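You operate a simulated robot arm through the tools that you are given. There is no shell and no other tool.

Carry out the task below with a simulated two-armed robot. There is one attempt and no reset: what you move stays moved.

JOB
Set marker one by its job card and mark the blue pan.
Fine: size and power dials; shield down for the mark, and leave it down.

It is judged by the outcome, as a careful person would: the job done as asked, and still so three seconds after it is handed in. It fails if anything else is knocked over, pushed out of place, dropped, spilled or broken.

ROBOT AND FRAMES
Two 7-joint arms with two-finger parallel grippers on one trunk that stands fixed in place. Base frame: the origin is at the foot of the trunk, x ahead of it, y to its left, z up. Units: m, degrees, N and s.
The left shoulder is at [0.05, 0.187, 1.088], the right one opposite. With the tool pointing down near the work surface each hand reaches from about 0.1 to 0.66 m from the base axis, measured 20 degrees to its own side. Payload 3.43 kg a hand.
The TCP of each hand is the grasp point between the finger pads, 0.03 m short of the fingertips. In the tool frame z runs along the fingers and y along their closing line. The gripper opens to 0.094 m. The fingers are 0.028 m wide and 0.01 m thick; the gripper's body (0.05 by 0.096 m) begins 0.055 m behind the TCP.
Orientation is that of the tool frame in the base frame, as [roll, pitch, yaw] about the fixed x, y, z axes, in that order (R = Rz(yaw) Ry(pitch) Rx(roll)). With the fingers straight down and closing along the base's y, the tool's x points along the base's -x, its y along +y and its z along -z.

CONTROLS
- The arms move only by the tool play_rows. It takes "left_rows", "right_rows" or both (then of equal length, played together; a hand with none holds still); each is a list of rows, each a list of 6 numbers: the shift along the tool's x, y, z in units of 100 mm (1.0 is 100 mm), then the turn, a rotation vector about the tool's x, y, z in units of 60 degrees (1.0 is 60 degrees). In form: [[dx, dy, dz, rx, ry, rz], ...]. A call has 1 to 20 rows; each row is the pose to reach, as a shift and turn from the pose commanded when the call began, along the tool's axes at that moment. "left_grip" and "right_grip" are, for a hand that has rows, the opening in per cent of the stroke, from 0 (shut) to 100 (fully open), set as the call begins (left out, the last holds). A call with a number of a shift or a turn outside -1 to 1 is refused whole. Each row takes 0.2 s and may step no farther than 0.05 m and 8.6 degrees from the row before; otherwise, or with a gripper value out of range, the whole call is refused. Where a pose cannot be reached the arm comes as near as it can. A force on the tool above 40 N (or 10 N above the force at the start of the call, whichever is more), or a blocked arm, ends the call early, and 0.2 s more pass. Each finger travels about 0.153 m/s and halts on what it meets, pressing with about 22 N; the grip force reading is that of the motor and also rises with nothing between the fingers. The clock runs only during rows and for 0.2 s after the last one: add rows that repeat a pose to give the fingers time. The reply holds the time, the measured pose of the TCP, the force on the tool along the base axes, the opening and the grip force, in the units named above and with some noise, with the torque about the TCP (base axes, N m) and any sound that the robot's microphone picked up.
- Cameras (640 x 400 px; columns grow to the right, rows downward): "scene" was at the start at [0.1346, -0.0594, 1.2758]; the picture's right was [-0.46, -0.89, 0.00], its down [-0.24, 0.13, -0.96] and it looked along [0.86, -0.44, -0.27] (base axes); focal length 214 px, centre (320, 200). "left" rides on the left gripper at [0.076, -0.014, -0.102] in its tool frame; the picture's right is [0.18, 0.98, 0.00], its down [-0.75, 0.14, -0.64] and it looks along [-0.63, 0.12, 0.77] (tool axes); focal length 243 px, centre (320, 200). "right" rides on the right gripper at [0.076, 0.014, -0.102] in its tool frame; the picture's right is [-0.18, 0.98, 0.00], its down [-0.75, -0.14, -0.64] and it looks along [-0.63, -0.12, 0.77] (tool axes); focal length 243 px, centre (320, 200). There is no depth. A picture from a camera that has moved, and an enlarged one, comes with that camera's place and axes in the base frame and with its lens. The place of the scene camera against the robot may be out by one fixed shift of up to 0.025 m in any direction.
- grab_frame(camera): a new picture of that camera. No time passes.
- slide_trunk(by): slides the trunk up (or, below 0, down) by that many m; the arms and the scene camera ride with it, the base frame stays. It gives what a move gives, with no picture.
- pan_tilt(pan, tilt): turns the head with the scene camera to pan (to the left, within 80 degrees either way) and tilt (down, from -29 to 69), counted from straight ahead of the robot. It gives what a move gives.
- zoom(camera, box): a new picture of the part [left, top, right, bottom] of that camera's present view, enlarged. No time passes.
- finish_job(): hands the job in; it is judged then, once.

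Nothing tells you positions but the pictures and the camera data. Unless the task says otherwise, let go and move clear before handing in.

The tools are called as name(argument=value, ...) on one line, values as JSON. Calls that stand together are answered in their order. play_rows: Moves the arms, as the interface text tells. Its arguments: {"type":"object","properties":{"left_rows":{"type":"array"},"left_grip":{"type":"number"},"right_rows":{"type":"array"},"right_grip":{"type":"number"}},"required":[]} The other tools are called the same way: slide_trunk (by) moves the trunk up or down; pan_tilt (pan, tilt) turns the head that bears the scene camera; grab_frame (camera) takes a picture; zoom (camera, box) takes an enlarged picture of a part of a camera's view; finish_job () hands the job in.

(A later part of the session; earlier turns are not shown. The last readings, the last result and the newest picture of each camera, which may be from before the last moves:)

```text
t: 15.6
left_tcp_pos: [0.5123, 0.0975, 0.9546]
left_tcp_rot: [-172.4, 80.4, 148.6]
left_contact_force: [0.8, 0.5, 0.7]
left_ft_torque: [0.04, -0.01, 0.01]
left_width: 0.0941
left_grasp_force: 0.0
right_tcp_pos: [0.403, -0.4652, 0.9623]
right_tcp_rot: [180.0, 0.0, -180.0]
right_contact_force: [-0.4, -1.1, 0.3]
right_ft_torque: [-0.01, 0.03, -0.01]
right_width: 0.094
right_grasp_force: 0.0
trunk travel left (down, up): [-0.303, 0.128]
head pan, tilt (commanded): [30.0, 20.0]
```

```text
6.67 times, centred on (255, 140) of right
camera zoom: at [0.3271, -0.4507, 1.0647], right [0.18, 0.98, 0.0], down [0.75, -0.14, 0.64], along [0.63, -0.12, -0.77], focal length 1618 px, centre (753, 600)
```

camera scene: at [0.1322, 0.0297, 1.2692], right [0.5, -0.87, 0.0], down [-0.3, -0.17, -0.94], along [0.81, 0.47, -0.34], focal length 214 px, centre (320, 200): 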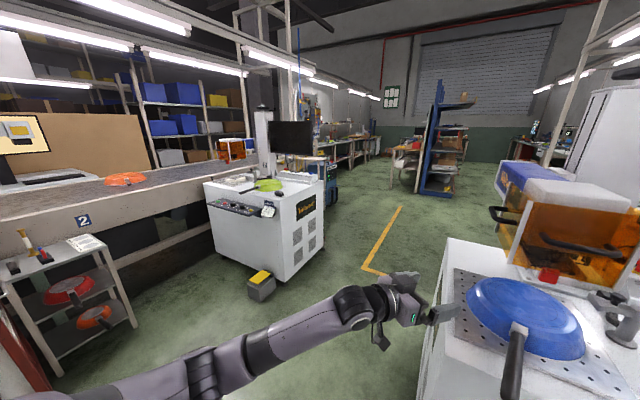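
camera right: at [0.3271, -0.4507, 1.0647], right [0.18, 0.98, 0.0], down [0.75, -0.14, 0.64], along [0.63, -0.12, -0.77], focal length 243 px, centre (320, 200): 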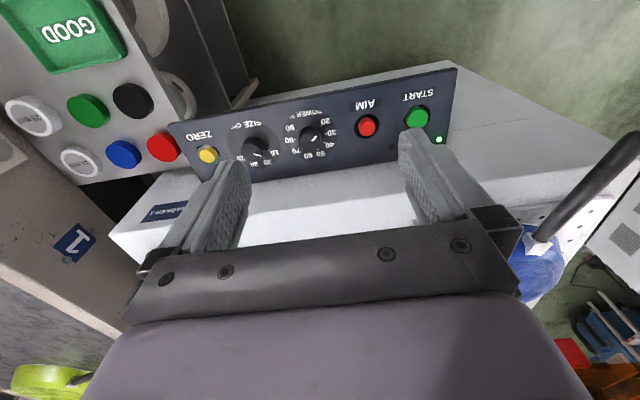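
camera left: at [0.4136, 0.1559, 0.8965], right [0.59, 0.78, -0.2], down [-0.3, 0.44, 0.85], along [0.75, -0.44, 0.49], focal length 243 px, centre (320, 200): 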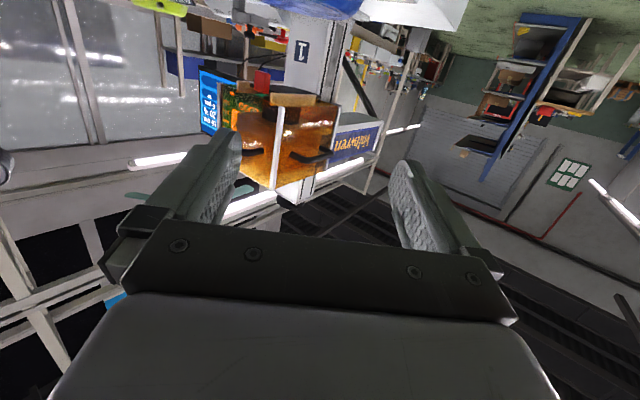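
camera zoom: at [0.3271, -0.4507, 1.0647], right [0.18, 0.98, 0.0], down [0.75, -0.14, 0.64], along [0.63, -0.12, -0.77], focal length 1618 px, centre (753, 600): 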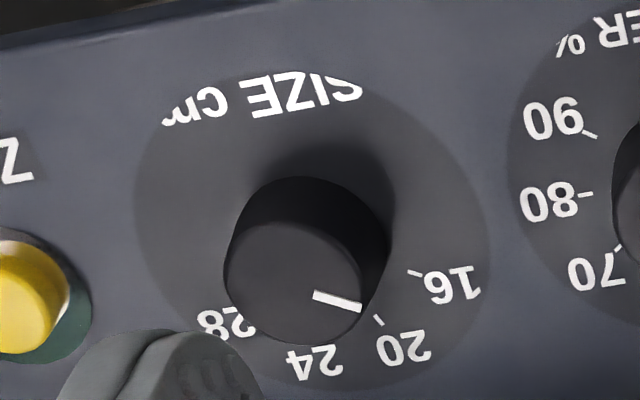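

The POWER dial is at about [0.505, -0.501] and SIZE at about [0.505, -0.603], with knob tops at z≈0.697; both dials turn clockwise for increase, roughly 36° per step. I'll lower the trunk a little for reach, then look at the screen.

slide_trunk(by=-0.12)

pan_tilt(pan=-35, tilt=15)

grab_frame(camera="scene")

grab_frame(camera="right")

```text
t: 17.1
left_tcp_pos: [0.5111, 0.0964, 0.8353]
left_tcp_rot: [-172.5, 80.4, 148.7]
left_contact_force: [-0.1, 0.5, -0.7]
left_ft_torque: [0.02, 0.01, -0.03]
left_width: 0.094
left_grasp_force: 0.1
right_tcp_pos: [0.4025, -0.4645, 0.8424]
right_tcp_rot: [179.9, 0.0, -180.0]
right_contact_force: [0.8, 0.8, -0.2]
right_ft_torque: [0.01, -0.02, 0.03]
right_width: 0.0937
right_grasp_force: 0.1
trunk travel left (down, up): [-0.183, 0.248]
head pan, tilt (commanded): [30.0, 20.0]
```

```text
t: 18.4
left_tcp_pos: [0.5114, 0.0959, 0.836]
left_tcp_rot: [-172.5, 80.3, 148.7]
left_contact_force: [-0.7, -0.8, 0.2]
left_ft_torque: [-0.03, -0.03, 0.01]
left_width: 0.0938
left_grasp_force: 0.1
right_tcp_pos: [0.4029, -0.4642, 0.8415]
right_tcp_rot: [-180.0, 0.0, 179.9]
right_contact_force: [0.5, -0.1, 0.4]
right_ft_torque: [0.02, -0.03, 0.01]
right_width: 0.0938
right_grasp_force: 0.1
trunk travel left (down, up): [-0.183, 0.248]
head pan, tilt (commanded): [-35.0, 15.0]
```

```text
taken
camera scene: at [0.128, -0.0703, 1.1574], right [-0.57, -0.82, 0.0], down [-0.21, 0.15, -0.97], along [0.79, -0.55, -0.26], focal length 214 px, centre (320, 200)
```

scene: 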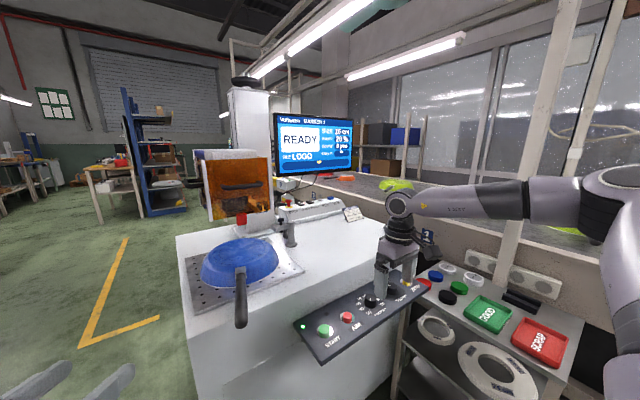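

```text
taken
camera right: at [0.3272, -0.4502, 0.945], right [0.18, 0.98, 0.0], down [0.75, -0.14, 0.64], along [0.63, -0.12, -0.77], focal length 243 px, centre (320, 200)
```

right: 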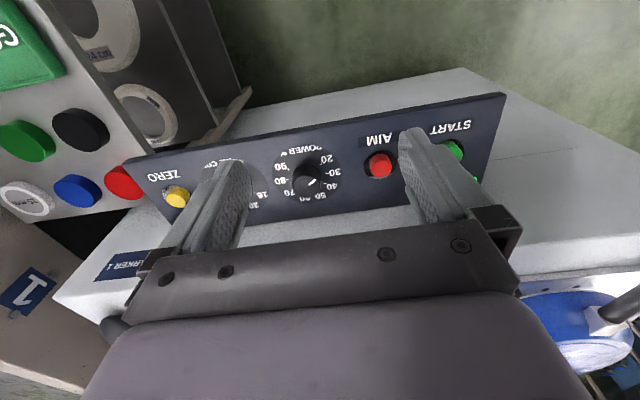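

zoom(camera="right", box=[255, 130, 365, 215])

zoom(camera="right", box=[120, 80, 520, 300])

```text
4.71 times, centred on (310, 172) of right
camera zoom: at [0.3272, -0.4502, 0.945], right [0.18, 0.98, 0.0], down [0.75, -0.14, 0.64], along [0.63, -0.12, -0.77], focal length 1142 px, centre (367, 329)
```

zoom: 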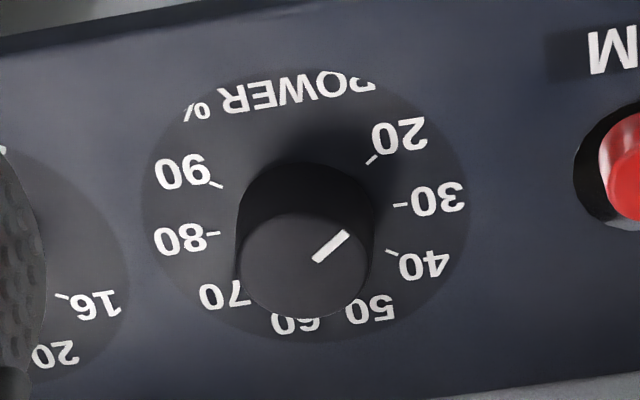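

```text
1.60 times, centred on (320, 190) of right
camera zoom: at [0.3272, -0.4502, 0.945], right [0.18, 0.98, 0.0], down [0.75, -0.14, 0.64], along [0.63, -0.12, -0.77], focal length 388 px, centre (320, 216)
```

zoom: 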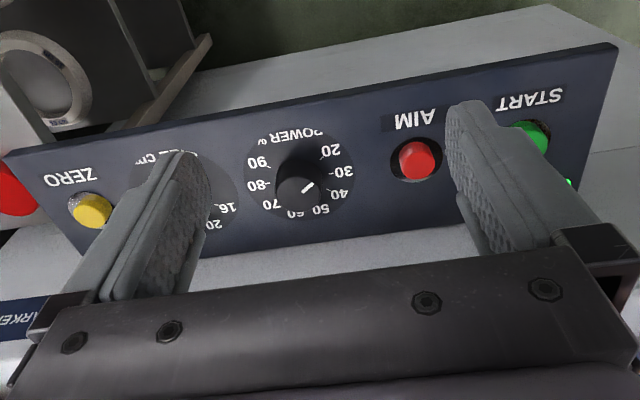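

POWER knob top is at about [0.503, -0.500, 0.702], diameter ≈36 mm, panel surface ≈0.68. I'll move above it, pre-rotating the wrist by -53° so I can turn clockwise by about 107°.

play_rows(right_rows=[[-0.15, -0.05, 0.05, 0, 0, -0.126], [-0.3, -0.1, 0.1, 0, 0, -0.252], [-0.45, -0.15, 0.15, 0, 0, -0.378], [-0.6, -0.2, 0.2, 0, 0, -0.504], [-0.75, -0.25, 0.25, 0, 0, -0.63], [-0.9, -0.3, 0.3, 0, 0, -0.756], [-1.0, -0.356, 0.35, 0, 0, -0.883], [-1.0, -0.356, 0.35, 0, 0, -0.883]], right_grip=70)

grab_frame(camera="right")

grab_frame(camera="scene")

```text
t: 20.2
left_tcp_pos: [0.5115, 0.0959, 0.8356]
left_tcp_rot: [-172.5, 80.3, 148.8]
left_contact_force: [0.2, 0.0, -0.8]
left_ft_torque: [0.01, 0.01, -0.01]
left_width: 0.0938
left_grasp_force: 0.1
right_tcp_pos: [0.3764, -0.2763, 0.7951]
right_tcp_rot: [-178.1, -0.4, -129.7]
right_contact_force: [-1.1, 0.3, 0.1]
right_ft_torque: [0.04, -0.01, -0.02]
right_width: 0.0657
right_grasp_force: 0.0
right hand out of reach, approached as far as the arm can: row 2, 3, 4, 5, 6, 7, 8
trunk travel left (down, up): [-0.183, 0.248]
head pan, tilt (commanded): [-35.0, 15.0]
```

```text
taken
camera right: at [0.3148, -0.3222, 0.8982], right [-0.64, 0.77, -0.03], down [0.58, 0.51, 0.64], along [0.51, 0.39, -0.77], focal length 243 px, centre (320, 200)
```

right: 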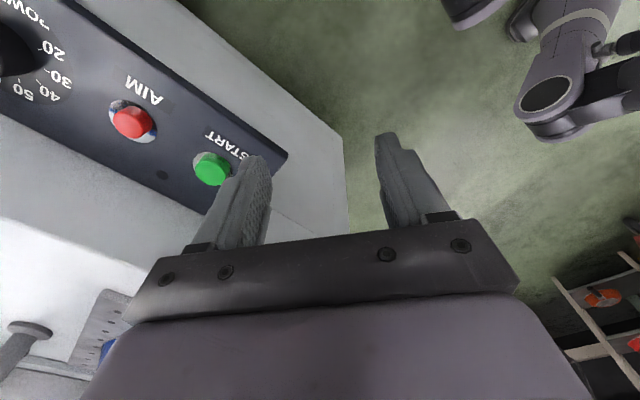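

```text
taken
camera scene: at [0.1278, -0.0701, 1.1574], right [-0.57, -0.82, 0.0], down [-0.21, 0.15, -0.97], along [0.79, -0.55, -0.26], focal length 214 px, centre (320, 200)
```

scene: 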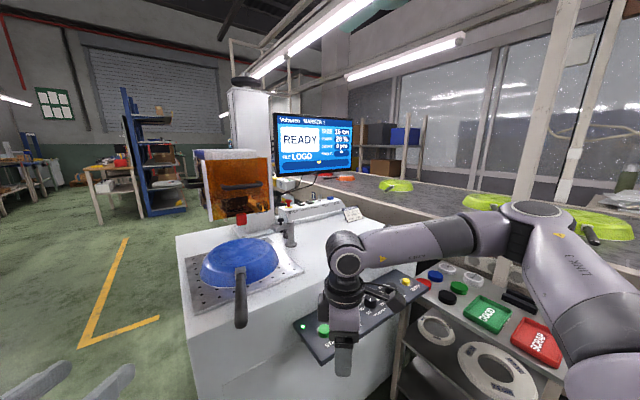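

Rotating the wrist in that direction hit a joint limit, so I'll unwind it and instead turn from the neutral yaw in the positive direction.

play_rows(right_rows=[[0, 0, -0.1, 0, 0, 0.126], [0, 0, -0.2, 0, 0, 0.252], [0, 0, -0.3, 0, 0, 0.378], [0, 0, -0.4, 0, 0, 0.504]])

```text
t: 21.2
left_tcp_pos: [0.511, 0.0963, 0.8349]
left_tcp_rot: [-172.6, 80.3, 148.6]
left_contact_force: [-0.4, 0.1, -0.1]
left_ft_torque: [0.0, 0.02, 0.0]
left_width: 0.0941
left_grasp_force: 0.1
right_tcp_pos: [0.3711, -0.2769, 0.8372]
right_tcp_rot: [-178.2, 0.5, -160.1]
right_contact_force: [0.4, 0.2, 0.3]
right_ft_torque: [-0.02, -0.02, 0.04]
right_width: 0.0656
right_grasp_force: 0.1
trunk travel left (down, up): [-0.183, 0.248]
head pan, tilt (commanded): [-35.0, 15.0]
```

play_rows(right_rows=[[0, -0.33, 0, 0, 0, 0.112], [0, -0.66, 0, 0, 0, 0.224], [0, -1.0, 0, 0, 0, 0.335], [0, -1.0, 0, 0, 0, 0.335]])

```text
t: 22.2
left_tcp_pos: [0.5113, 0.0961, 0.8338]
left_tcp_rot: [-172.5, 80.3, 148.6]
left_contact_force: [0.2, 0.0, 0.2]
left_ft_torque: [-0.02, 0.01, -0.01]
left_width: 0.094
left_grasp_force: 0.1
right_tcp_pos: [0.4044, -0.3728, 0.8412]
right_tcp_rot: [-178.5, 1.1, 179.8]
right_contact_force: [-0.3, -0.6, -0.6]
right_ft_torque: [0.0, 0.05, 0.0]
right_width: 0.0659
right_grasp_force: 0.1
trunk travel left (down, up): [-0.183, 0.248]
head pan, tilt (commanded): [-35.0, 15.0]
```

play_rows(right_rows=[[-0.25, -0.25, 0.1, -0.006, 0.005, 0], [-0.5, -0.5, 0.2, -0.012, 0.009, 0], [-0.75, -0.75, 0.3, -0.018, 0.014, 0], [-0.98, -1.0, 0.3, -0.025, 0.018, 0], [-0.98, -1.0, 0.3, -0.025, 0.018, 0]])

```text
t: 23.4
left_tcp_pos: [0.5109, 0.0953, 0.8357]
left_tcp_rot: [-172.7, 80.4, 148.5]
left_contact_force: [0.4, 0.4, 0.3]
left_ft_torque: [-0.02, 0.0, 0.0]
left_width: 0.0941
left_grasp_force: 0.0
right_tcp_pos: [0.5013, -0.4741, 0.8139]
right_tcp_rot: [180.0, 0.0, 179.8]
right_contact_force: [0.2, -0.3, -0.5]
right_ft_torque: [0.02, 0.01, -0.02]
right_width: 0.0656
right_grasp_force: 0.2
trunk travel left (down, up): [-0.183, 0.248]
head pan, tilt (commanded): [-35.0, 15.0]
```

play_rows(right_rows=[[-0.01, -0.13, 0.2, 0, 0, 0], [-0.015, -0.26, 0.4, 0, 0, 0.003], [-0.015, -0.26, 0.5, 0, 0, 0.003], [-0.015, -0.26, 0.5, 0, 0, 0.003]])

grab_frame(camera="right")

grab_frame(camera="scene")

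```text
t: 24.4
left_tcp_pos: [0.5116, 0.096, 0.8347]
left_tcp_rot: [-172.5, 80.3, 148.7]
left_contact_force: [-0.5, 0.5, -0.6]
left_ft_torque: [-0.02, -0.02, -0.01]
left_width: 0.094
left_grasp_force: 0.2
right_tcp_pos: [0.4907, -0.4805, 0.7648]
right_tcp_rot: [-179.8, 0.2, 179.6]
right_contact_force: [0.1, 0.4, -0.4]
right_ft_torque: [0.0, 0.03, -0.03]
right_width: 0.0658
right_grasp_force: 0.0
right hand out of reach, approached as far as the arm can: row 1, 2, 3, 4
trunk travel left (down, up): [-0.183, 0.248]
head pan, tilt (commanded): [-35.0, 15.0]
```

```text
taken
camera right: at [0.4151, -0.4662, 0.8682], right [0.19, 0.98, 0.0], down [0.75, -0.15, 0.64], along [0.63, -0.12, -0.76], focal length 243 px, centre (320, 200)
```

right: 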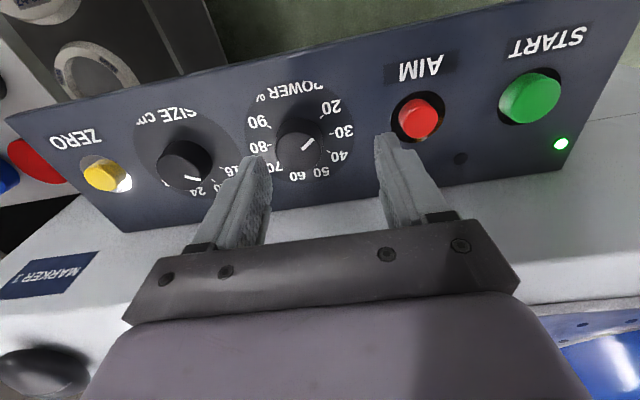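

```text
taken
camera scene: at [0.128, -0.0704, 1.1574], right [-0.57, -0.82, 0.0], down [-0.21, 0.15, -0.97], along [0.79, -0.55, -0.26], focal length 214 px, centre (320, 200)
```

scene: 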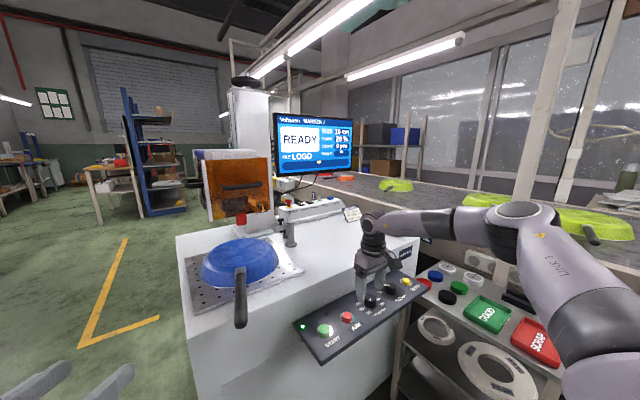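

The neutral yaw is near the wrist's limit at this distance; I'll try yawing the other way (positive) while moving over the knob.

play_rows(right_rows=[[-0.03, -0.05, 0, 0, 0, 0.13], [-0.06, -0.1, 0, 0, 0, 0.26], [-0.09, -0.15, 0, 0, 0, 0.39], [-0.12, -0.2, 0, 0, 0, 0.52], [-0.12, -0.2, 0, 0, 0, 0.6], [-0.12, -0.2, 0, 0, 0, 0.6]])

```text
t: 25.8
left_tcp_pos: [0.5122, 0.098, 0.8351]
left_tcp_rot: [-172.4, 80.4, 148.8]
left_contact_force: [0.1, -0.1, -0.1]
left_ft_torque: [-0.02, 0.02, -0.04]
left_width: 0.0941
left_grasp_force: 0.2
right_tcp_pos: [0.5031, -0.5013, 0.7674]
right_tcp_rot: [179.9, 0.2, 143.8]
right_contact_force: [0.9, -0.3, -0.7]
right_ft_torque: [0.01, 0.0, -0.01]
right_width: 0.0659
right_grasp_force: 0.1
trunk travel left (down, up): [-0.183, 0.248]
head pan, tilt (commanded): [-35.0, 15.0]
```

That's reachable. I'll test how far the wrist can keep turning clockwise at this spot before gripping.

play_rows(right_rows=[[0, 0, 0, 0, 0, 0.14], [0, 0, 0, 0, 0, 0.28], [0, 0, 0, 0, 0, 0.42], [0, 0, 0, 0, 0, 0.56], [0, 0, 0, 0, 0, 0.7], [0, 0, 0, 0, 0, 0.84], [0, 0, 0, 0, 0, 0.98], [0, 0, 0, 0, 0, 1.0]])

grab_frame(camera="right")

grab_frame(camera="scene")

```text
t: 27.6
left_tcp_pos: [0.5106, 0.0959, 0.8355]
left_tcp_rot: [-172.6, 80.4, 148.6]
left_contact_force: [-0.4, 0.3, -0.4]
left_ft_torque: [0.02, -0.03, 0.01]
left_width: 0.0939
left_grasp_force: 0.1
right_tcp_pos: [0.502, -0.5017, 0.7679]
right_tcp_rot: [179.9, -0.1, 83.6]
right_contact_force: [0.0, 0.1, -0.4]
right_ft_torque: [0.0, 0.01, 0.0]
right_width: 0.0661
right_grasp_force: 0.1
trunk travel left (down, up): [-0.183, 0.248]
head pan, tilt (commanded): [-35.0, 15.0]
```

```text
taken
camera right: at [0.525, -0.4285, 0.8706], right [0.96, -0.29, 0.0], down [-0.23, -0.73, 0.64], along [-0.19, -0.61, -0.77], focal length 243 px, centre (320, 200)
```

right: 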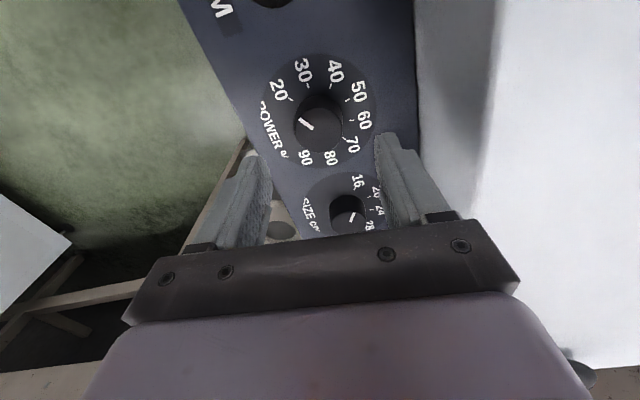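

```text
taken
camera scene: at [0.128, -0.0704, 1.1574], right [-0.57, -0.82, 0.0], down [-0.21, 0.15, -0.97], along [0.79, -0.55, -0.26], focal length 214 px, centre (320, 200)
```

scene: 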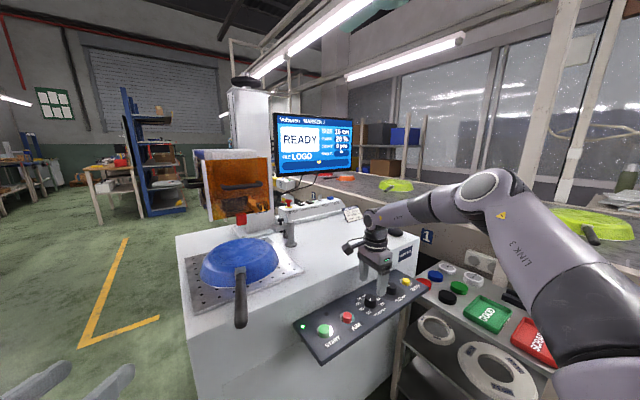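

The wrist turns freely that way. I'll zoom to refine the knob's centre from this new viewpoint, then return to the start yaw.

zoom(camera="right", box=[240, 40, 400, 240])

zoom(camera="right", box=[255, 50, 385, 180])

```text
2.00 times, centred on (320, 140) of right
camera zoom: at [0.525, -0.4285, 0.8706], right [0.96, -0.29, 0.0], down [-0.23, -0.73, 0.64], along [-0.19, -0.61, -0.77], focal length 485 px, centre (320, 320)
```

zoom: 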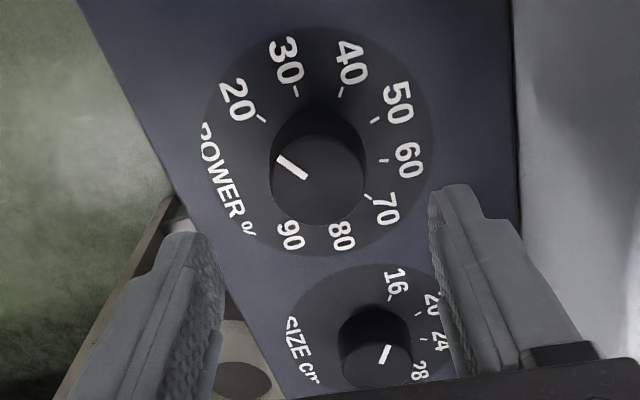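

```text
3.08 times, centred on (320, 115) of right
camera zoom: at [0.525, -0.4285, 0.8706], right [0.96, -0.29, 0.0], down [-0.23, -0.73, 0.64], along [-0.19, -0.61, -0.77], focal length 746 px, centre (320, 462)
```

zoom: 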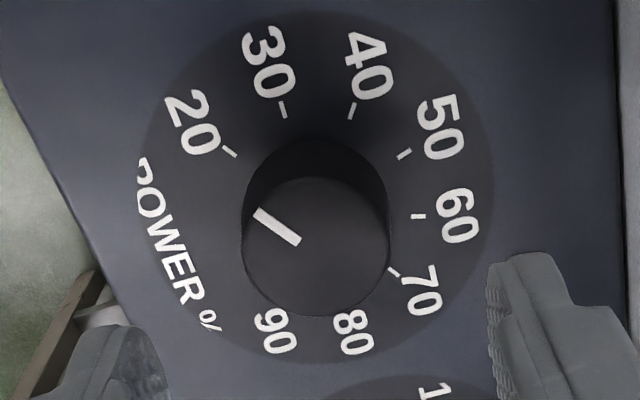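

The knob centre refines to [0.5025, -0.4996] (SIZE at about [0.503, -0.597]). I'll return to yaw ≈144° and descend around the POWER knob with the fingers open.

play_rows(right_rows=[[0, 0, 0, 0, 0, -0.14], [0, 0, 0, 0, 0, -0.28], [0, 0, 0, 0, 0, -0.42], [0.01, 0, 0, 0, 0, -0.56], [0.02, 0, 0, 0, 0, -0.7], [0.02, 0, 0, 0, 0, -0.84], [0.02, 0, 0, 0, 0, -1.0], [0.02, 0, 0.1, 0, 0, -1.0], [0.02, 0, 0.25, 0, 0, -1.0], [0.02, 0, 0.4, 0, 0, -1.0], [0.02, 0, 0.51, 0, 0, -1.0], [0.02, 0, 0.51, 0, 0, -1.0]])

grab_frame(camera="right")

```text
refused: row 7 steps farther than a row can; nothing moved
```

```text
taken
camera right: at [0.525, -0.4285, 0.8706], right [0.96, -0.29, 0.0], down [-0.23, -0.73, 0.64], along [-0.19, -0.61, -0.77], focal length 243 px, centre (320, 200)
```

right: 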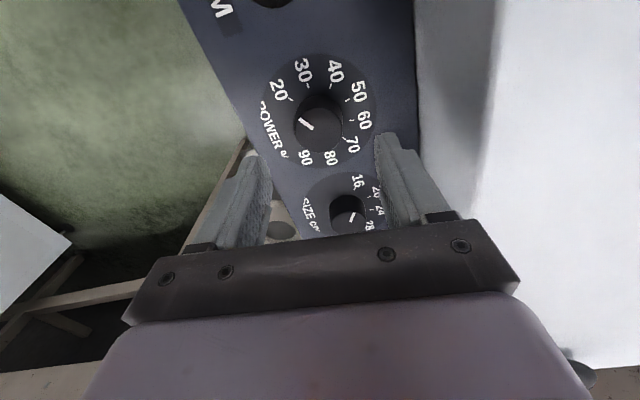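

One step was slightly too large; I'll resend it with evenly spaced turns.

play_rows(right_rows=[[0, 0, 0, 0, 0, -0.14], [0, 0, 0, 0, 0, -0.28], [0, 0, 0, 0, 0, -0.42], [0.01, 0, 0, 0, 0, -0.56], [0.02, 0, 0, 0, 0, -0.7], [0.02, 0, 0, 0, 0, -0.84], [0.02, 0, 0, 0, 0, -0.97], [0.02, 0, 0.1, 0, 0, -1.0], [0.02, 0, 0.25, 0, 0, -1.0], [0.02, 0, 0.4, 0, 0, -1.0], [0.02, 0, 0.51, 0, 0, -1.0], [0.02, 0, 0.51, 0, 0, -1.0]])

grab_frame(camera="right")

```text
t: 30.2
left_tcp_pos: [0.5111, 0.0971, 0.8351]
left_tcp_rot: [-172.5, 80.4, 148.6]
left_contact_force: [-0.4, 0.3, -0.1]
left_ft_torque: [-0.01, 0.0, 0.02]
left_width: 0.0941
left_grasp_force: 0.2
right_tcp_pos: [0.5031, -0.4995, 0.7159]
right_tcp_rot: [180.0, 0.1, 143.7]
right_contact_force: [-0.9, 0.2, -1.1]
right_ft_torque: [0.02, -0.02, -0.03]
right_width: 0.0658
right_grasp_force: 0.1
trunk travel left (down, up): [-0.183, 0.248]
head pan, tilt (commanded): [-35.0, 15.0]
```

```text
taken
camera right: at [0.4504, -0.4436, 0.8193], right [0.73, 0.68, 0.0], down [0.52, -0.56, 0.64], along [0.44, -0.47, -0.77], focal length 243 px, centre (320, 200)
```

right: 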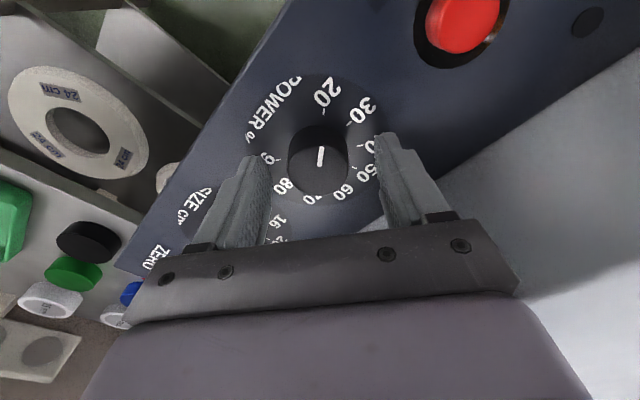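

The knob sits centred between the fingers. I'll grip it and turn clockwise about 36°, then check the screen.

play_rows(right_rows=[[0, 0, 0, 0, 0, 0], [0, 0, 0, 0, 0, 0], [0, 0, 0, 0, 0, 0]], right_grip=0)

play_rows(right_rows=[[0, 0, 0, 0, 0, 0.12], [0, 0, 0, 0, 0, 0.24], [0, 0, 0, 0, 0, 0.36], [0, 0, 0, 0, 0, 0.48], [0, 0, 0, 0, 0, 0.59], [0, 0, 0, 0, 0, 0.59]])

zoom(camera="scene", box=[260, 100, 370, 180])

grab_frame(camera="right")

```text
t: 31.0
left_tcp_pos: [0.5119, 0.0966, 0.8348]
left_tcp_rot: [-172.6, 80.4, 148.4]
left_contact_force: [0.8, -0.4, 0.7]
left_ft_torque: [0.01, -0.01, -0.01]
left_width: 0.094
left_grasp_force: 0.0
right_tcp_pos: [0.5028, -0.5006, 0.7166]
right_tcp_rot: [-180.0, 0.2, 143.7]
right_contact_force: [-2.9, -5.1, 0.5]
right_ft_torque: [-0.29, 0.16, -0.01]
right_width: 0.0366
right_grasp_force: 45.2
trunk travel left (down, up): [-0.183, 0.248]
head pan, tilt (commanded): [-35.0, 15.0]
```

```text
t: 32.4
left_tcp_pos: [0.511, 0.0962, 0.8356]
left_tcp_rot: [-172.8, 80.3, 148.4]
left_contact_force: [0.8, 0.0, 0.3]
left_ft_torque: [0.03, 0.05, -0.01]
left_width: 0.0941
left_grasp_force: 0.1
right_tcp_pos: [0.502, -0.5017, 0.7172]
right_tcp_rot: [180.0, 0.1, 108.3]
right_contact_force: [-10.3, -8.1, 1.9]
right_ft_torque: [-0.87, 0.23, -0.01]
right_width: 0.0364
right_grasp_force: 45.0
trunk travel left (down, up): [-0.183, 0.248]
head pan, tilt (commanded): [-35.0, 15.0]
```

```text
5.00 times, centred on (315, 140) of scene
camera zoom: at [0.1274, -0.0706, 1.1575], right [-0.57, -0.82, 0.0], down [-0.21, 0.15, -0.97], along [0.79, -0.55, -0.26], focal length 1072 px, centre (345, 500)
```

zoom: 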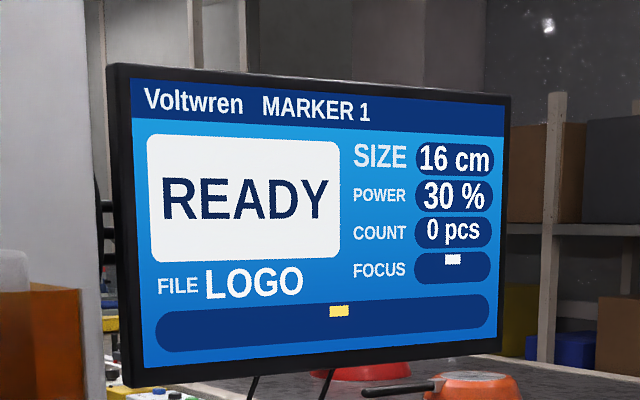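

```text
taken
camera right: at [0.4923, -0.4243, 0.8194], right [0.99, 0.13, 0.0], down [0.1, -0.76, 0.64], along [0.09, -0.64, -0.77], focal length 243 px, centre (320, 200)
```

right: 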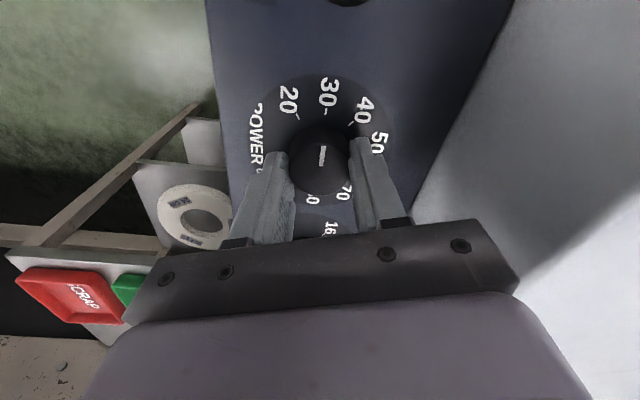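

The screen now reads 30 %, so one step is about 35.5°. I'll release, wind back, regrip and turn the remaining two steps.

play_rows(right_rows=[[0, 0, 0, 0, 0, 0], [0, 0, 0, 0, 0, 0], [-0.01, -0.014, 0, 0, 0, -0.12], [-0.01, -0.014, 0, 0, 0, -0.24], [-0.01, -0.014, 0, 0, 0, -0.36], [-0.01, -0.014, 0, 0, 0, -0.48], [-0.01, -0.014, 0, 0, 0, -0.59], [-0.01, -0.014, 0, 0, 0, -0.59]], right_grip=70)

zoom(camera="scene", box=[260, 100, 370, 180])

play_rows(right_rows=[[0, 0, 0, 0, 0, 0], [0, 0, 0, 0, 0, 0], [0, 0, 0, 0, 0, 0]], right_grip=0)

play_rows(right_rows=[[0, 0, 0, 0, 0, 0.12], [0, 0, 0, 0, 0, 0.24], [0, 0, 0, 0, 0, 0.36], [0, 0, 0, 0, 0, 0.48], [0, 0, 0, 0, 0, 0.59], [0, 0, 0, 0, 0, 0.59]])

zoom(camera="scene", box=[260, 100, 370, 180])

```text
t: 34.2
left_tcp_pos: [0.5118, 0.0958, 0.8348]
left_tcp_rot: [-172.5, 80.3, 148.6]
left_contact_force: [-0.6, -0.2, 0.2]
left_ft_torque: [0.04, 0.02, -0.03]
left_width: 0.0942
left_grasp_force: 0.1
right_tcp_pos: [0.5017, -0.5009, 0.7164]
right_tcp_rot: [179.9, 0.0, 143.9]
right_contact_force: [-0.1, -0.7, 0.3]
right_ft_torque: [0.01, -0.02, -0.02]
right_width: 0.0659
right_grasp_force: 0.0
trunk travel left (down, up): [-0.183, 0.248]
head pan, tilt (commanded): [-35.0, 15.0]
```

```text
5.00 times, centred on (315, 140) of scene
camera zoom: at [0.128, -0.0704, 1.1574], right [-0.57, -0.82, 0.0], down [-0.21, 0.15, -0.97], along [0.79, -0.55, -0.26], focal length 1072 px, centre (345, 500)
```

zoom: 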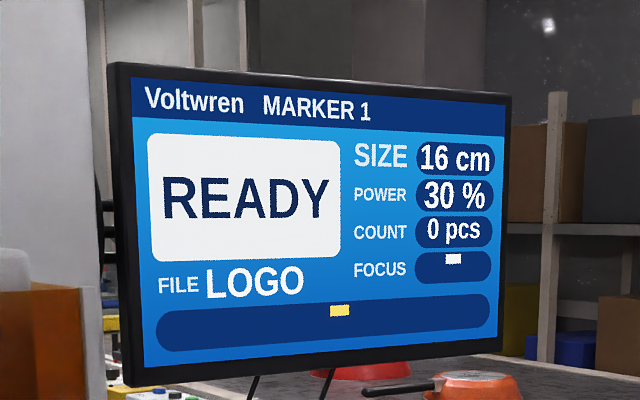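

```text
t: 35.0
left_tcp_pos: [0.5111, 0.0964, 0.8343]
left_tcp_rot: [-172.3, 80.3, 148.8]
left_contact_force: [-0.4, -0.2, -0.8]
left_ft_torque: [-0.01, 0.01, 0.02]
left_width: 0.0938
left_grasp_force: 0.3
right_tcp_pos: [0.5016, -0.4997, 0.7171]
right_tcp_rot: [179.8, 0.1, 143.9]
right_contact_force: [3.1, 7.5, -2.7]
right_ft_torque: [0.06, -0.49, 0.0]
right_width: 0.0363
right_grasp_force: 45.0
trunk travel left (down, up): [-0.183, 0.248]
head pan, tilt (commanded): [-35.0, 15.0]
```

```text
t: 36.4
left_tcp_pos: [0.511, 0.0957, 0.8343]
left_tcp_rot: [-172.3, 80.2, 148.9]
left_contact_force: [0.6, 0.5, 0.3]
left_ft_torque: [0.0, 0.0, 0.0]
left_width: 0.0937
left_grasp_force: 0.1
right_tcp_pos: [0.5014, -0.5008, 0.7166]
right_tcp_rot: [179.9, 0.0, 108.2]
right_contact_force: [3.9, 11.4, -4.4]
right_ft_torque: [0.6, 0.03, -0.01]
right_width: 0.0362
right_grasp_force: 44.5
trunk travel left (down, up): [-0.183, 0.248]
head pan, tilt (commanded): [-35.0, 15.0]
```

```text
5.00 times, centred on (315, 140) of scene
camera zoom: at [0.1286, -0.0701, 1.1573], right [-0.57, -0.82, 0.0], down [-0.21, 0.15, -0.97], along [0.79, -0.55, -0.26], focal length 1072 px, centre (345, 500)
```

zoom: 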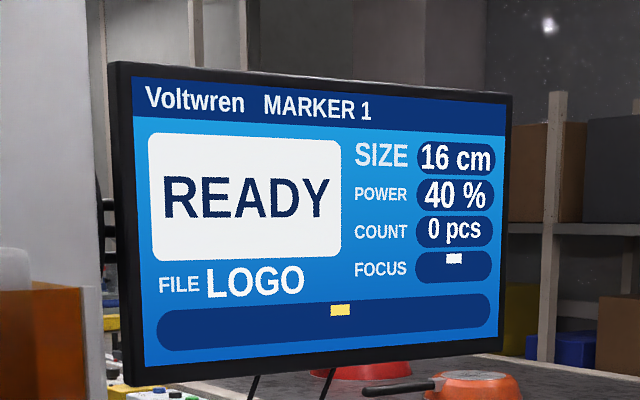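

40 % now; I'll turn one more step of about 35.5° and check.

play_rows(right_rows=[[0, 0, 0, 0, 0, 0.12], [0, 0, 0, 0, 0, 0.24], [0, 0, 0, 0, 0, 0.36], [0, 0, 0, 0, 0, 0.48], [0, 0, 0, 0, 0, 0.59], [0, 0, 0, 0, 0, 0.59]])

zoom(camera="scene", box=[260, 100, 370, 180])

grab_frame(camera="right")

```text
t: 37.8
left_tcp_pos: [0.5118, 0.0978, 0.8333]
left_tcp_rot: [-172.2, 80.3, 148.9]
left_contact_force: [-0.5, 0.5, 0.4]
left_ft_torque: [0.01, -0.02, 0.01]
left_width: 0.0943
left_grasp_force: 0.1
right_tcp_pos: [0.5027, -0.5004, 0.7167]
right_tcp_rot: [-180.0, -0.1, 73.0]
right_contact_force: [3.1, 18.6, -7.7]
right_ft_torque: [-0.08, 0.13, 0.01]
right_width: 0.036
right_grasp_force: 45.2
trunk travel left (down, up): [-0.183, 0.248]
head pan, tilt (commanded): [-35.0, 15.0]
```

```text
5.00 times, centred on (315, 140) of scene
camera zoom: at [0.1288, -0.0698, 1.1573], right [-0.57, -0.82, 0.0], down [-0.21, 0.15, -0.97], along [0.79, -0.55, -0.26], focal length 1072 px, centre (345, 500)
```

zoom: 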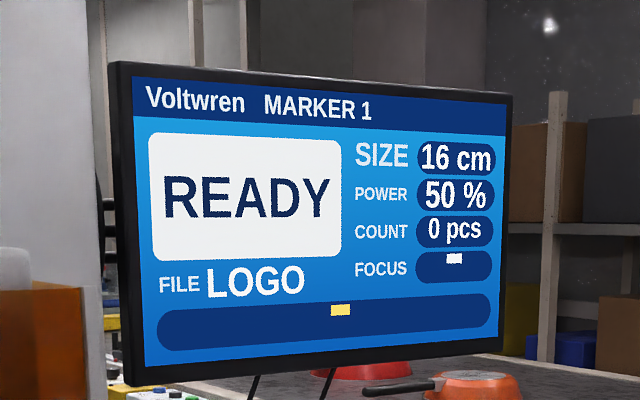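

```text
taken
camera right: at [0.5383, -0.4324, 0.8194], right [0.89, -0.47, 0.0], down [-0.36, -0.68, 0.64], along [-0.3, -0.57, -0.77], focal length 243 px, centre (320, 200)
```

right: 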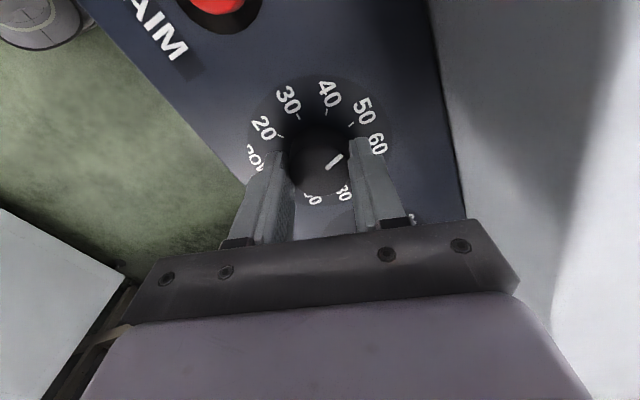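

POWER reads 50 %. I'll release, rise and move over the SIZE dial, testing reach there.

play_rows(right_rows=[[0, 0, 0, 0, 0, 0], [0, 0, 0, 0, 0, 0], [0, 0, -0.2, 0, 0, 0], [0, 0, -0.4, 0, 0, 0], [0, 0, -0.6, 0, 0, 0], [0, 0, -0.6, 0, 0, 0]], right_grip=70)

zoom(camera="scene", box=[260, 100, 370, 180])

grab_frame(camera="right")

```text
t: 39.2
left_tcp_pos: [0.5121, 0.0966, 0.8339]
left_tcp_rot: [-172.5, 80.3, 148.6]
left_contact_force: [-0.5, 0.3, -0.1]
left_ft_torque: [-0.01, 0.0, 0.05]
left_width: 0.0941
left_grasp_force: 0.0
right_tcp_pos: [0.5014, -0.5026, 0.7757]
right_tcp_rot: [179.9, -0.1, 73.0]
right_contact_force: [-0.1, 0.7, 0.1]
right_ft_torque: [-0.04, 0.0, 0.04]
right_width: 0.0657
right_grasp_force: 0.2
trunk travel left (down, up): [-0.183, 0.248]
head pan, tilt (commanded): [-35.0, 15.0]
```

```text
5.00 times, centred on (315, 140) of scene
camera zoom: at [0.1279, -0.0703, 1.1574], right [-0.57, -0.82, 0.0], down [-0.21, 0.15, -0.97], along [0.79, -0.55, -0.26], focal length 1072 px, centre (345, 500)
```

zoom: 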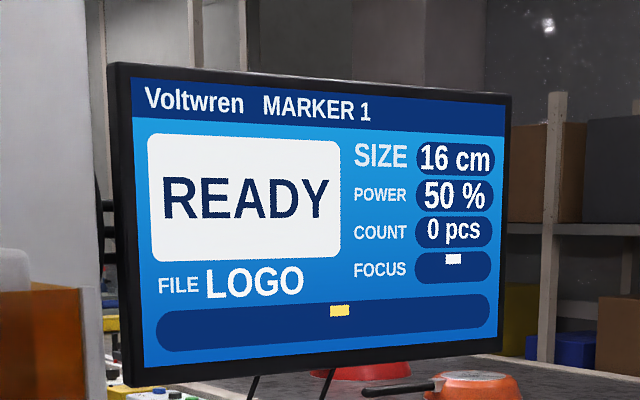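

```text
taken
camera right: at [0.5374, -0.4337, 0.8785], right [0.89, -0.46, 0.0], down [-0.36, -0.68, 0.64], along [-0.3, -0.57, -0.77], focal length 243 px, centre (320, 200)
```

right: 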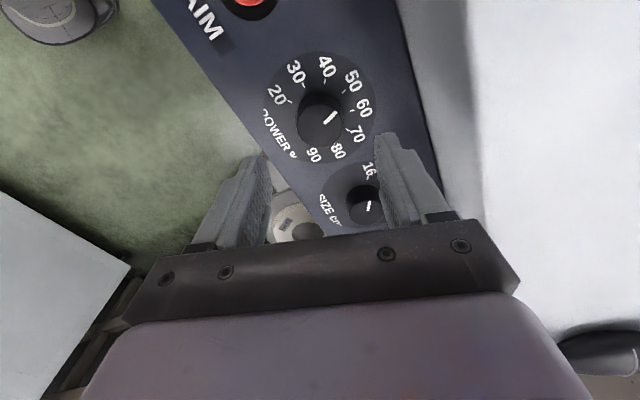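

play_rows(right_rows=[[-0.18, 0.06, 0, 0, 0, -0.13], [-0.36, 0.12, 0, 0, 0, -0.26], [-0.54, 0.18, 0, 0, 0, -0.39], [-0.72, 0.24, 0, 0, 0, -0.52], [-0.9, 0.29, 0, 0, 0, -0.62], [-0.9, 0.29, 0, 0, 0, -0.62]])

grab_frame(camera="right")

grab_frame(camera="scene")

```text
t: 40.6
left_tcp_pos: [0.511, 0.0955, 0.8354]
left_tcp_rot: [-172.4, 80.3, 148.8]
left_contact_force: [0.1, 0.2, -0.9]
left_ft_torque: [0.01, -0.01, 0.01]
left_width: 0.0938
left_grasp_force: 0.1
right_tcp_pos: [0.5021, -0.5956, 0.7777]
right_tcp_rot: [179.8, 0.3, 110.2]
right_contact_force: [-0.2, 0.1, 0.7]
right_ft_torque: [-0.02, 0.02, 0.01]
right_width: 0.0659
right_grasp_force: 0.1
trunk travel left (down, up): [-0.183, 0.248]
head pan, tilt (commanded): [-35.0, 15.0]
```

```text
taken
camera right: at [0.4894, -0.5186, 0.8802], right [0.99, 0.17, 0.01], down [0.12, -0.75, 0.65], along [0.11, -0.64, -0.76], focal length 243 px, centre (320, 200)
```

right: 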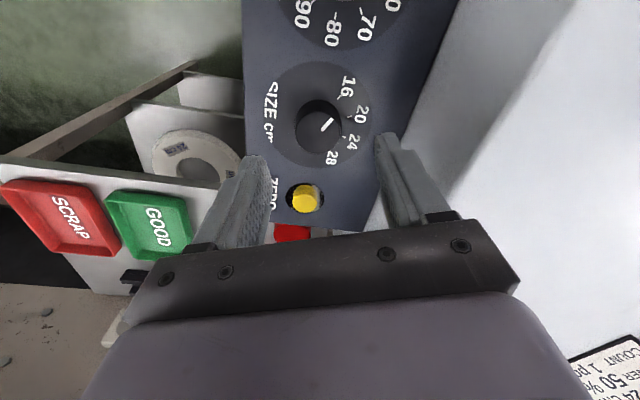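

```text
taken
camera scene: at [0.1282, -0.0701, 1.1574], right [-0.57, -0.82, 0.0], down [-0.21, 0.15, -0.97], along [0.79, -0.55, -0.26], focal length 214 px, centre (320, 200)
```

scene: 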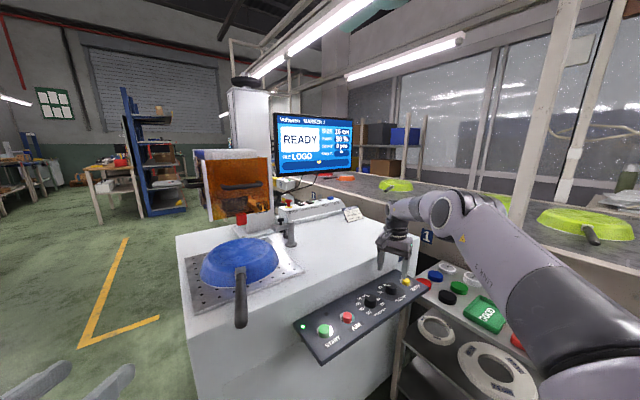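

The SIZE dial is reachable. Let me refine its centre and angles.

zoom(camera="right", box=[255, 60, 385, 180])

```text
3.33 times, centred on (320, 120) of right
camera zoom: at [0.4894, -0.5186, 0.8802], right [0.99, 0.17, 0.01], down [0.12, -0.75, 0.65], along [0.11, -0.64, -0.76], focal length 809 px, centre (320, 467)
```

zoom: 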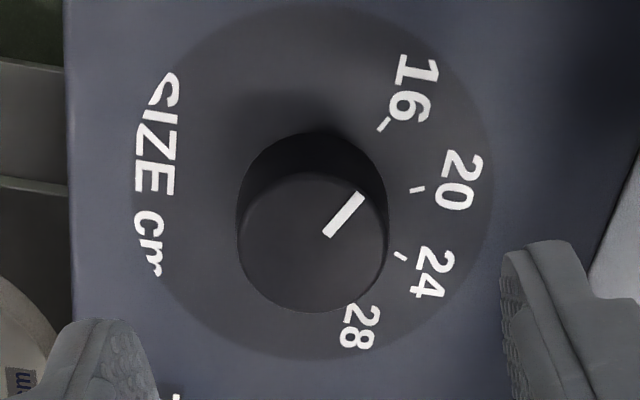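

SIZE knob centre ≈[0.502, -0.598], steps look like about 40°. I'll rotate back to yaw ≈140° first to have room for the clockwise turn.

play_rows(right_rows=[[-0.022, -0.008, 0, 0, 0, -0.125], [-0.022, -0.008, 0, 0, 0, -0.25], [-0.022, -0.008, 0, 0, 0, -0.375], [-0.022, -0.008, 0, 0, 0, -0.5], [-0.022, -0.008, 0, 0, 0, -0.5]])

```text
t: 41.8
left_tcp_pos: [0.5119, 0.0959, 0.8354]
left_tcp_rot: [-172.5, 80.4, 148.6]
left_contact_force: [0.0, 0.2, 0.2]
left_ft_torque: [-0.01, 0.02, 0.01]
left_width: 0.094
left_grasp_force: 0.0
right_tcp_pos: [0.5003, -0.5973, 0.7771]
right_tcp_rot: [180.0, 0.0, 140.4]
right_contact_force: [0.2, -0.7, -0.8]
right_ft_torque: [0.0, 0.02, -0.01]
right_width: 0.0658
right_grasp_force: 0.0
right hand out of reach, approached as far as the arm can: row 1, 2, 3
trunk travel left (down, up): [-0.183, 0.248]
head pan, tilt (commanded): [-35.0, 15.0]
```

play_rows(right_rows=[[-0.01, -0.01, 0.1, 0, 0, 0], [-0.01, -0.01, 0.2, 0, 0, 0], [-0.01, -0.01, 0.3, 0, 0, 0], [-0.01, -0.01, 0.3, 0, 0, 0]])

grab_frame(camera="right")

```text
t: 42.8
left_tcp_pos: [0.5118, 0.0967, 0.8344]
left_tcp_rot: [-172.6, 80.2, 148.6]
left_contact_force: [0.3, 0.5, -0.4]
left_ft_torque: [0.0, 0.01, 0.0]
left_width: 0.0943
left_grasp_force: 0.0
right_tcp_pos: [0.4935, -0.5925, 0.752]
right_tcp_rot: [179.8, 0.2, 140.2]
right_contact_force: [-0.1, 0.1, 0.0]
right_ft_torque: [0.0, 0.01, 0.02]
right_width: 0.0657
right_grasp_force: 0.1
right hand out of reach, approached as far as the arm can: row 1, 2, 3, 4
trunk travel left (down, up): [-0.183, 0.248]
head pan, tilt (commanded): [-35.0, 15.0]
```

```text
taken
camera right: at [0.4438, -0.5332, 0.8532], right [0.77, 0.64, 0.0], down [0.49, -0.59, 0.64], along [0.41, -0.49, -0.77], focal length 243 px, centre (320, 200)
```

right: 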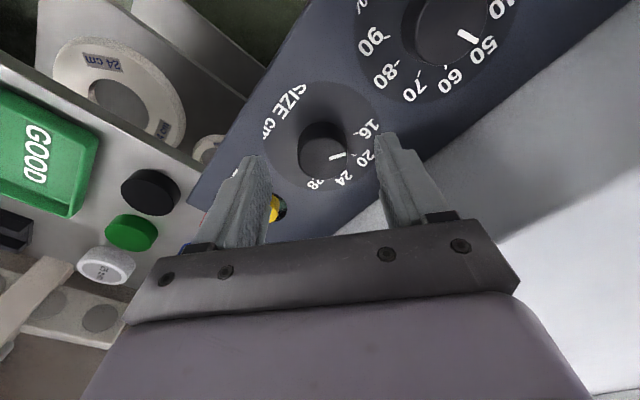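

At this height the arm is short, so I'll raise both hands and lower the trunk further to level the shoulder with the wrist.

play_rows(right_rows=[[0, 0, -0.25, 0, 0, 0], [0, 0, -0.5, 0, 0, 0], [0, 0, -0.75, 0, 0, 0], [0, 0, -1.0, 0, 0, 0], [0, 0, -1.0, 0, 0, 0]], left_rows=[[-0.2, 0, 0, 0, 0, 0], [-0.4, 0, 0, 0, 0, 0], [-0.6, 0, 0, 0, 0, 0], [-0.8, 0, 0, 0, 0, 0], [-0.8, 0, 0, 0, 0, 0]])

slide_trunk(by=-0.09)

```text
t: 44.0
left_tcp_pos: [0.5236, 0.0914, 0.9132]
left_tcp_rot: [-172.5, 80.3, 148.6]
left_contact_force: [0.8, -0.5, 0.2]
left_ft_torque: [-0.01, -0.02, 0.01]
left_width: 0.094
left_grasp_force: 0.0
right_tcp_pos: [0.4912, -0.5929, 0.8526]
right_tcp_rot: [-180.0, 0.1, 140.2]
right_contact_force: [0.0, -0.2, 0.5]
right_ft_torque: [-0.04, 0.0, -0.01]
right_width: 0.0656
right_grasp_force: 0.0
trunk travel left (down, up): [-0.183, 0.248]
head pan, tilt (commanded): [-35.0, 15.0]
```

```text
t: 45.3
left_tcp_pos: [0.5231, 0.0899, 0.8242]
left_tcp_rot: [-172.5, 80.3, 148.6]
left_contact_force: [0.9, -1.4, 0.0]
left_ft_torque: [0.01, -0.02, -0.05]
left_width: 0.094
left_grasp_force: 0.2
right_tcp_pos: [0.491, -0.5928, 0.7598]
right_tcp_rot: [179.9, 0.2, 140.2]
right_contact_force: [-1.0, 0.1, 0.2]
right_ft_torque: [-0.02, 0.01, 0.0]
right_width: 0.066
right_grasp_force: 0.0
trunk travel left (down, up): [-0.093, 0.338]
head pan, tilt (commanded): [-35.0, 15.0]
```

play_rows(right_rows=[[-0.06, 0.014, 0, 0, 0, 0.05], [-0.12, 0.028, 0, 0, 0, 0.1], [-0.12, 0.028, 0, 0, 0, 0.1]])

zoom(camera="right", box=[200, 60, 440, 220])

```text
t: 46.1
left_tcp_pos: [0.5228, 0.0907, 0.8249]
left_tcp_rot: [-172.6, 80.3, 148.6]
left_contact_force: [0.6, -0.1, 0.3]
left_ft_torque: [0.02, 0.0, 0.01]
left_width: 0.0939
left_grasp_force: 0.0
right_tcp_pos: [0.5034, -0.5994, 0.7605]
right_tcp_rot: [179.8, 0.0, 134.1]
right_contact_force: [0.1, 0.5, -0.2]
right_ft_torque: [0.02, -0.02, 0.01]
right_width: 0.066
right_grasp_force: 0.0
trunk travel left (down, up): [-0.093, 0.338]
head pan, tilt (commanded): [-35.0, 15.0]
```

```text
2.50 times, centred on (320, 140) of right
camera zoom: at [0.4605, -0.5349, 0.8634], right [0.83, 0.55, 0.0], down [0.42, -0.64, 0.64], along [0.36, -0.53, -0.77], focal length 606 px, centre (320, 350)
```

zoom: 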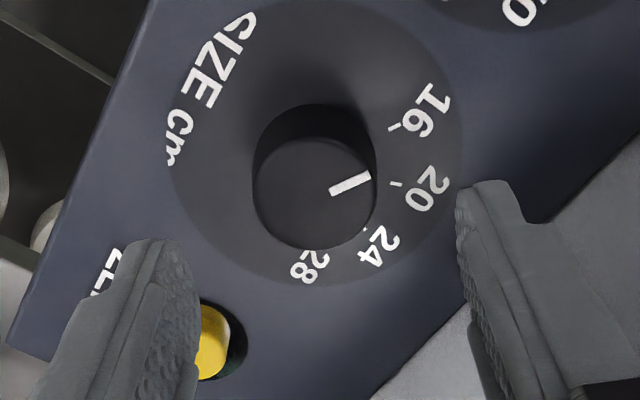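

Centre confirmed at about [0.502, -0.5995]. Descending around the SIZE knob and gripping.

play_rows(right_rows=[[0.01, -0.01, 0.12, 0, 0, 0], [0.01, -0.01, 0.24, 0, 0, 0], [0.01, -0.01, 0.36, 0, 0, 0], [0.01, -0.01, 0.435, 0, 0, 0], [0.01, -0.01, 0.435, 0, 0, 0]])

grab_frame(camera="right")

```text
t: 47.3
left_tcp_pos: [0.5233, 0.0897, 0.8248]
left_tcp_rot: [-172.6, 80.2, 148.5]
left_contact_force: [0.2, 0.5, -0.9]
left_ft_torque: [0.03, 0.01, 0.01]
left_width: 0.0938
left_grasp_force: 0.1
right_tcp_pos: [0.5017, -0.5993, 0.7161]
right_tcp_rot: [179.9, 0.2, 134.2]
right_contact_force: [-0.3, 0.2, -0.3]
right_ft_torque: [-0.02, -0.01, -0.01]
right_width: 0.0659
right_grasp_force: 0.0
trunk travel left (down, up): [-0.093, 0.338]
head pan, tilt (commanded): [-35.0, 15.0]
```

```text
taken
camera right: at [0.4585, -0.535, 0.819], right [0.83, 0.55, 0.0], down [0.42, -0.64, 0.64], along [0.36, -0.53, -0.77], focal length 243 px, centre (320, 200)
```

right: 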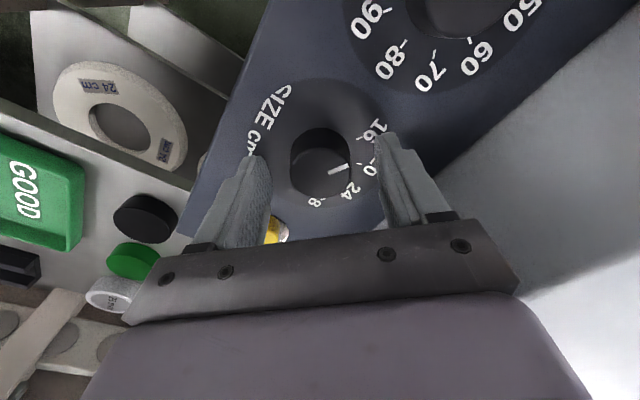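

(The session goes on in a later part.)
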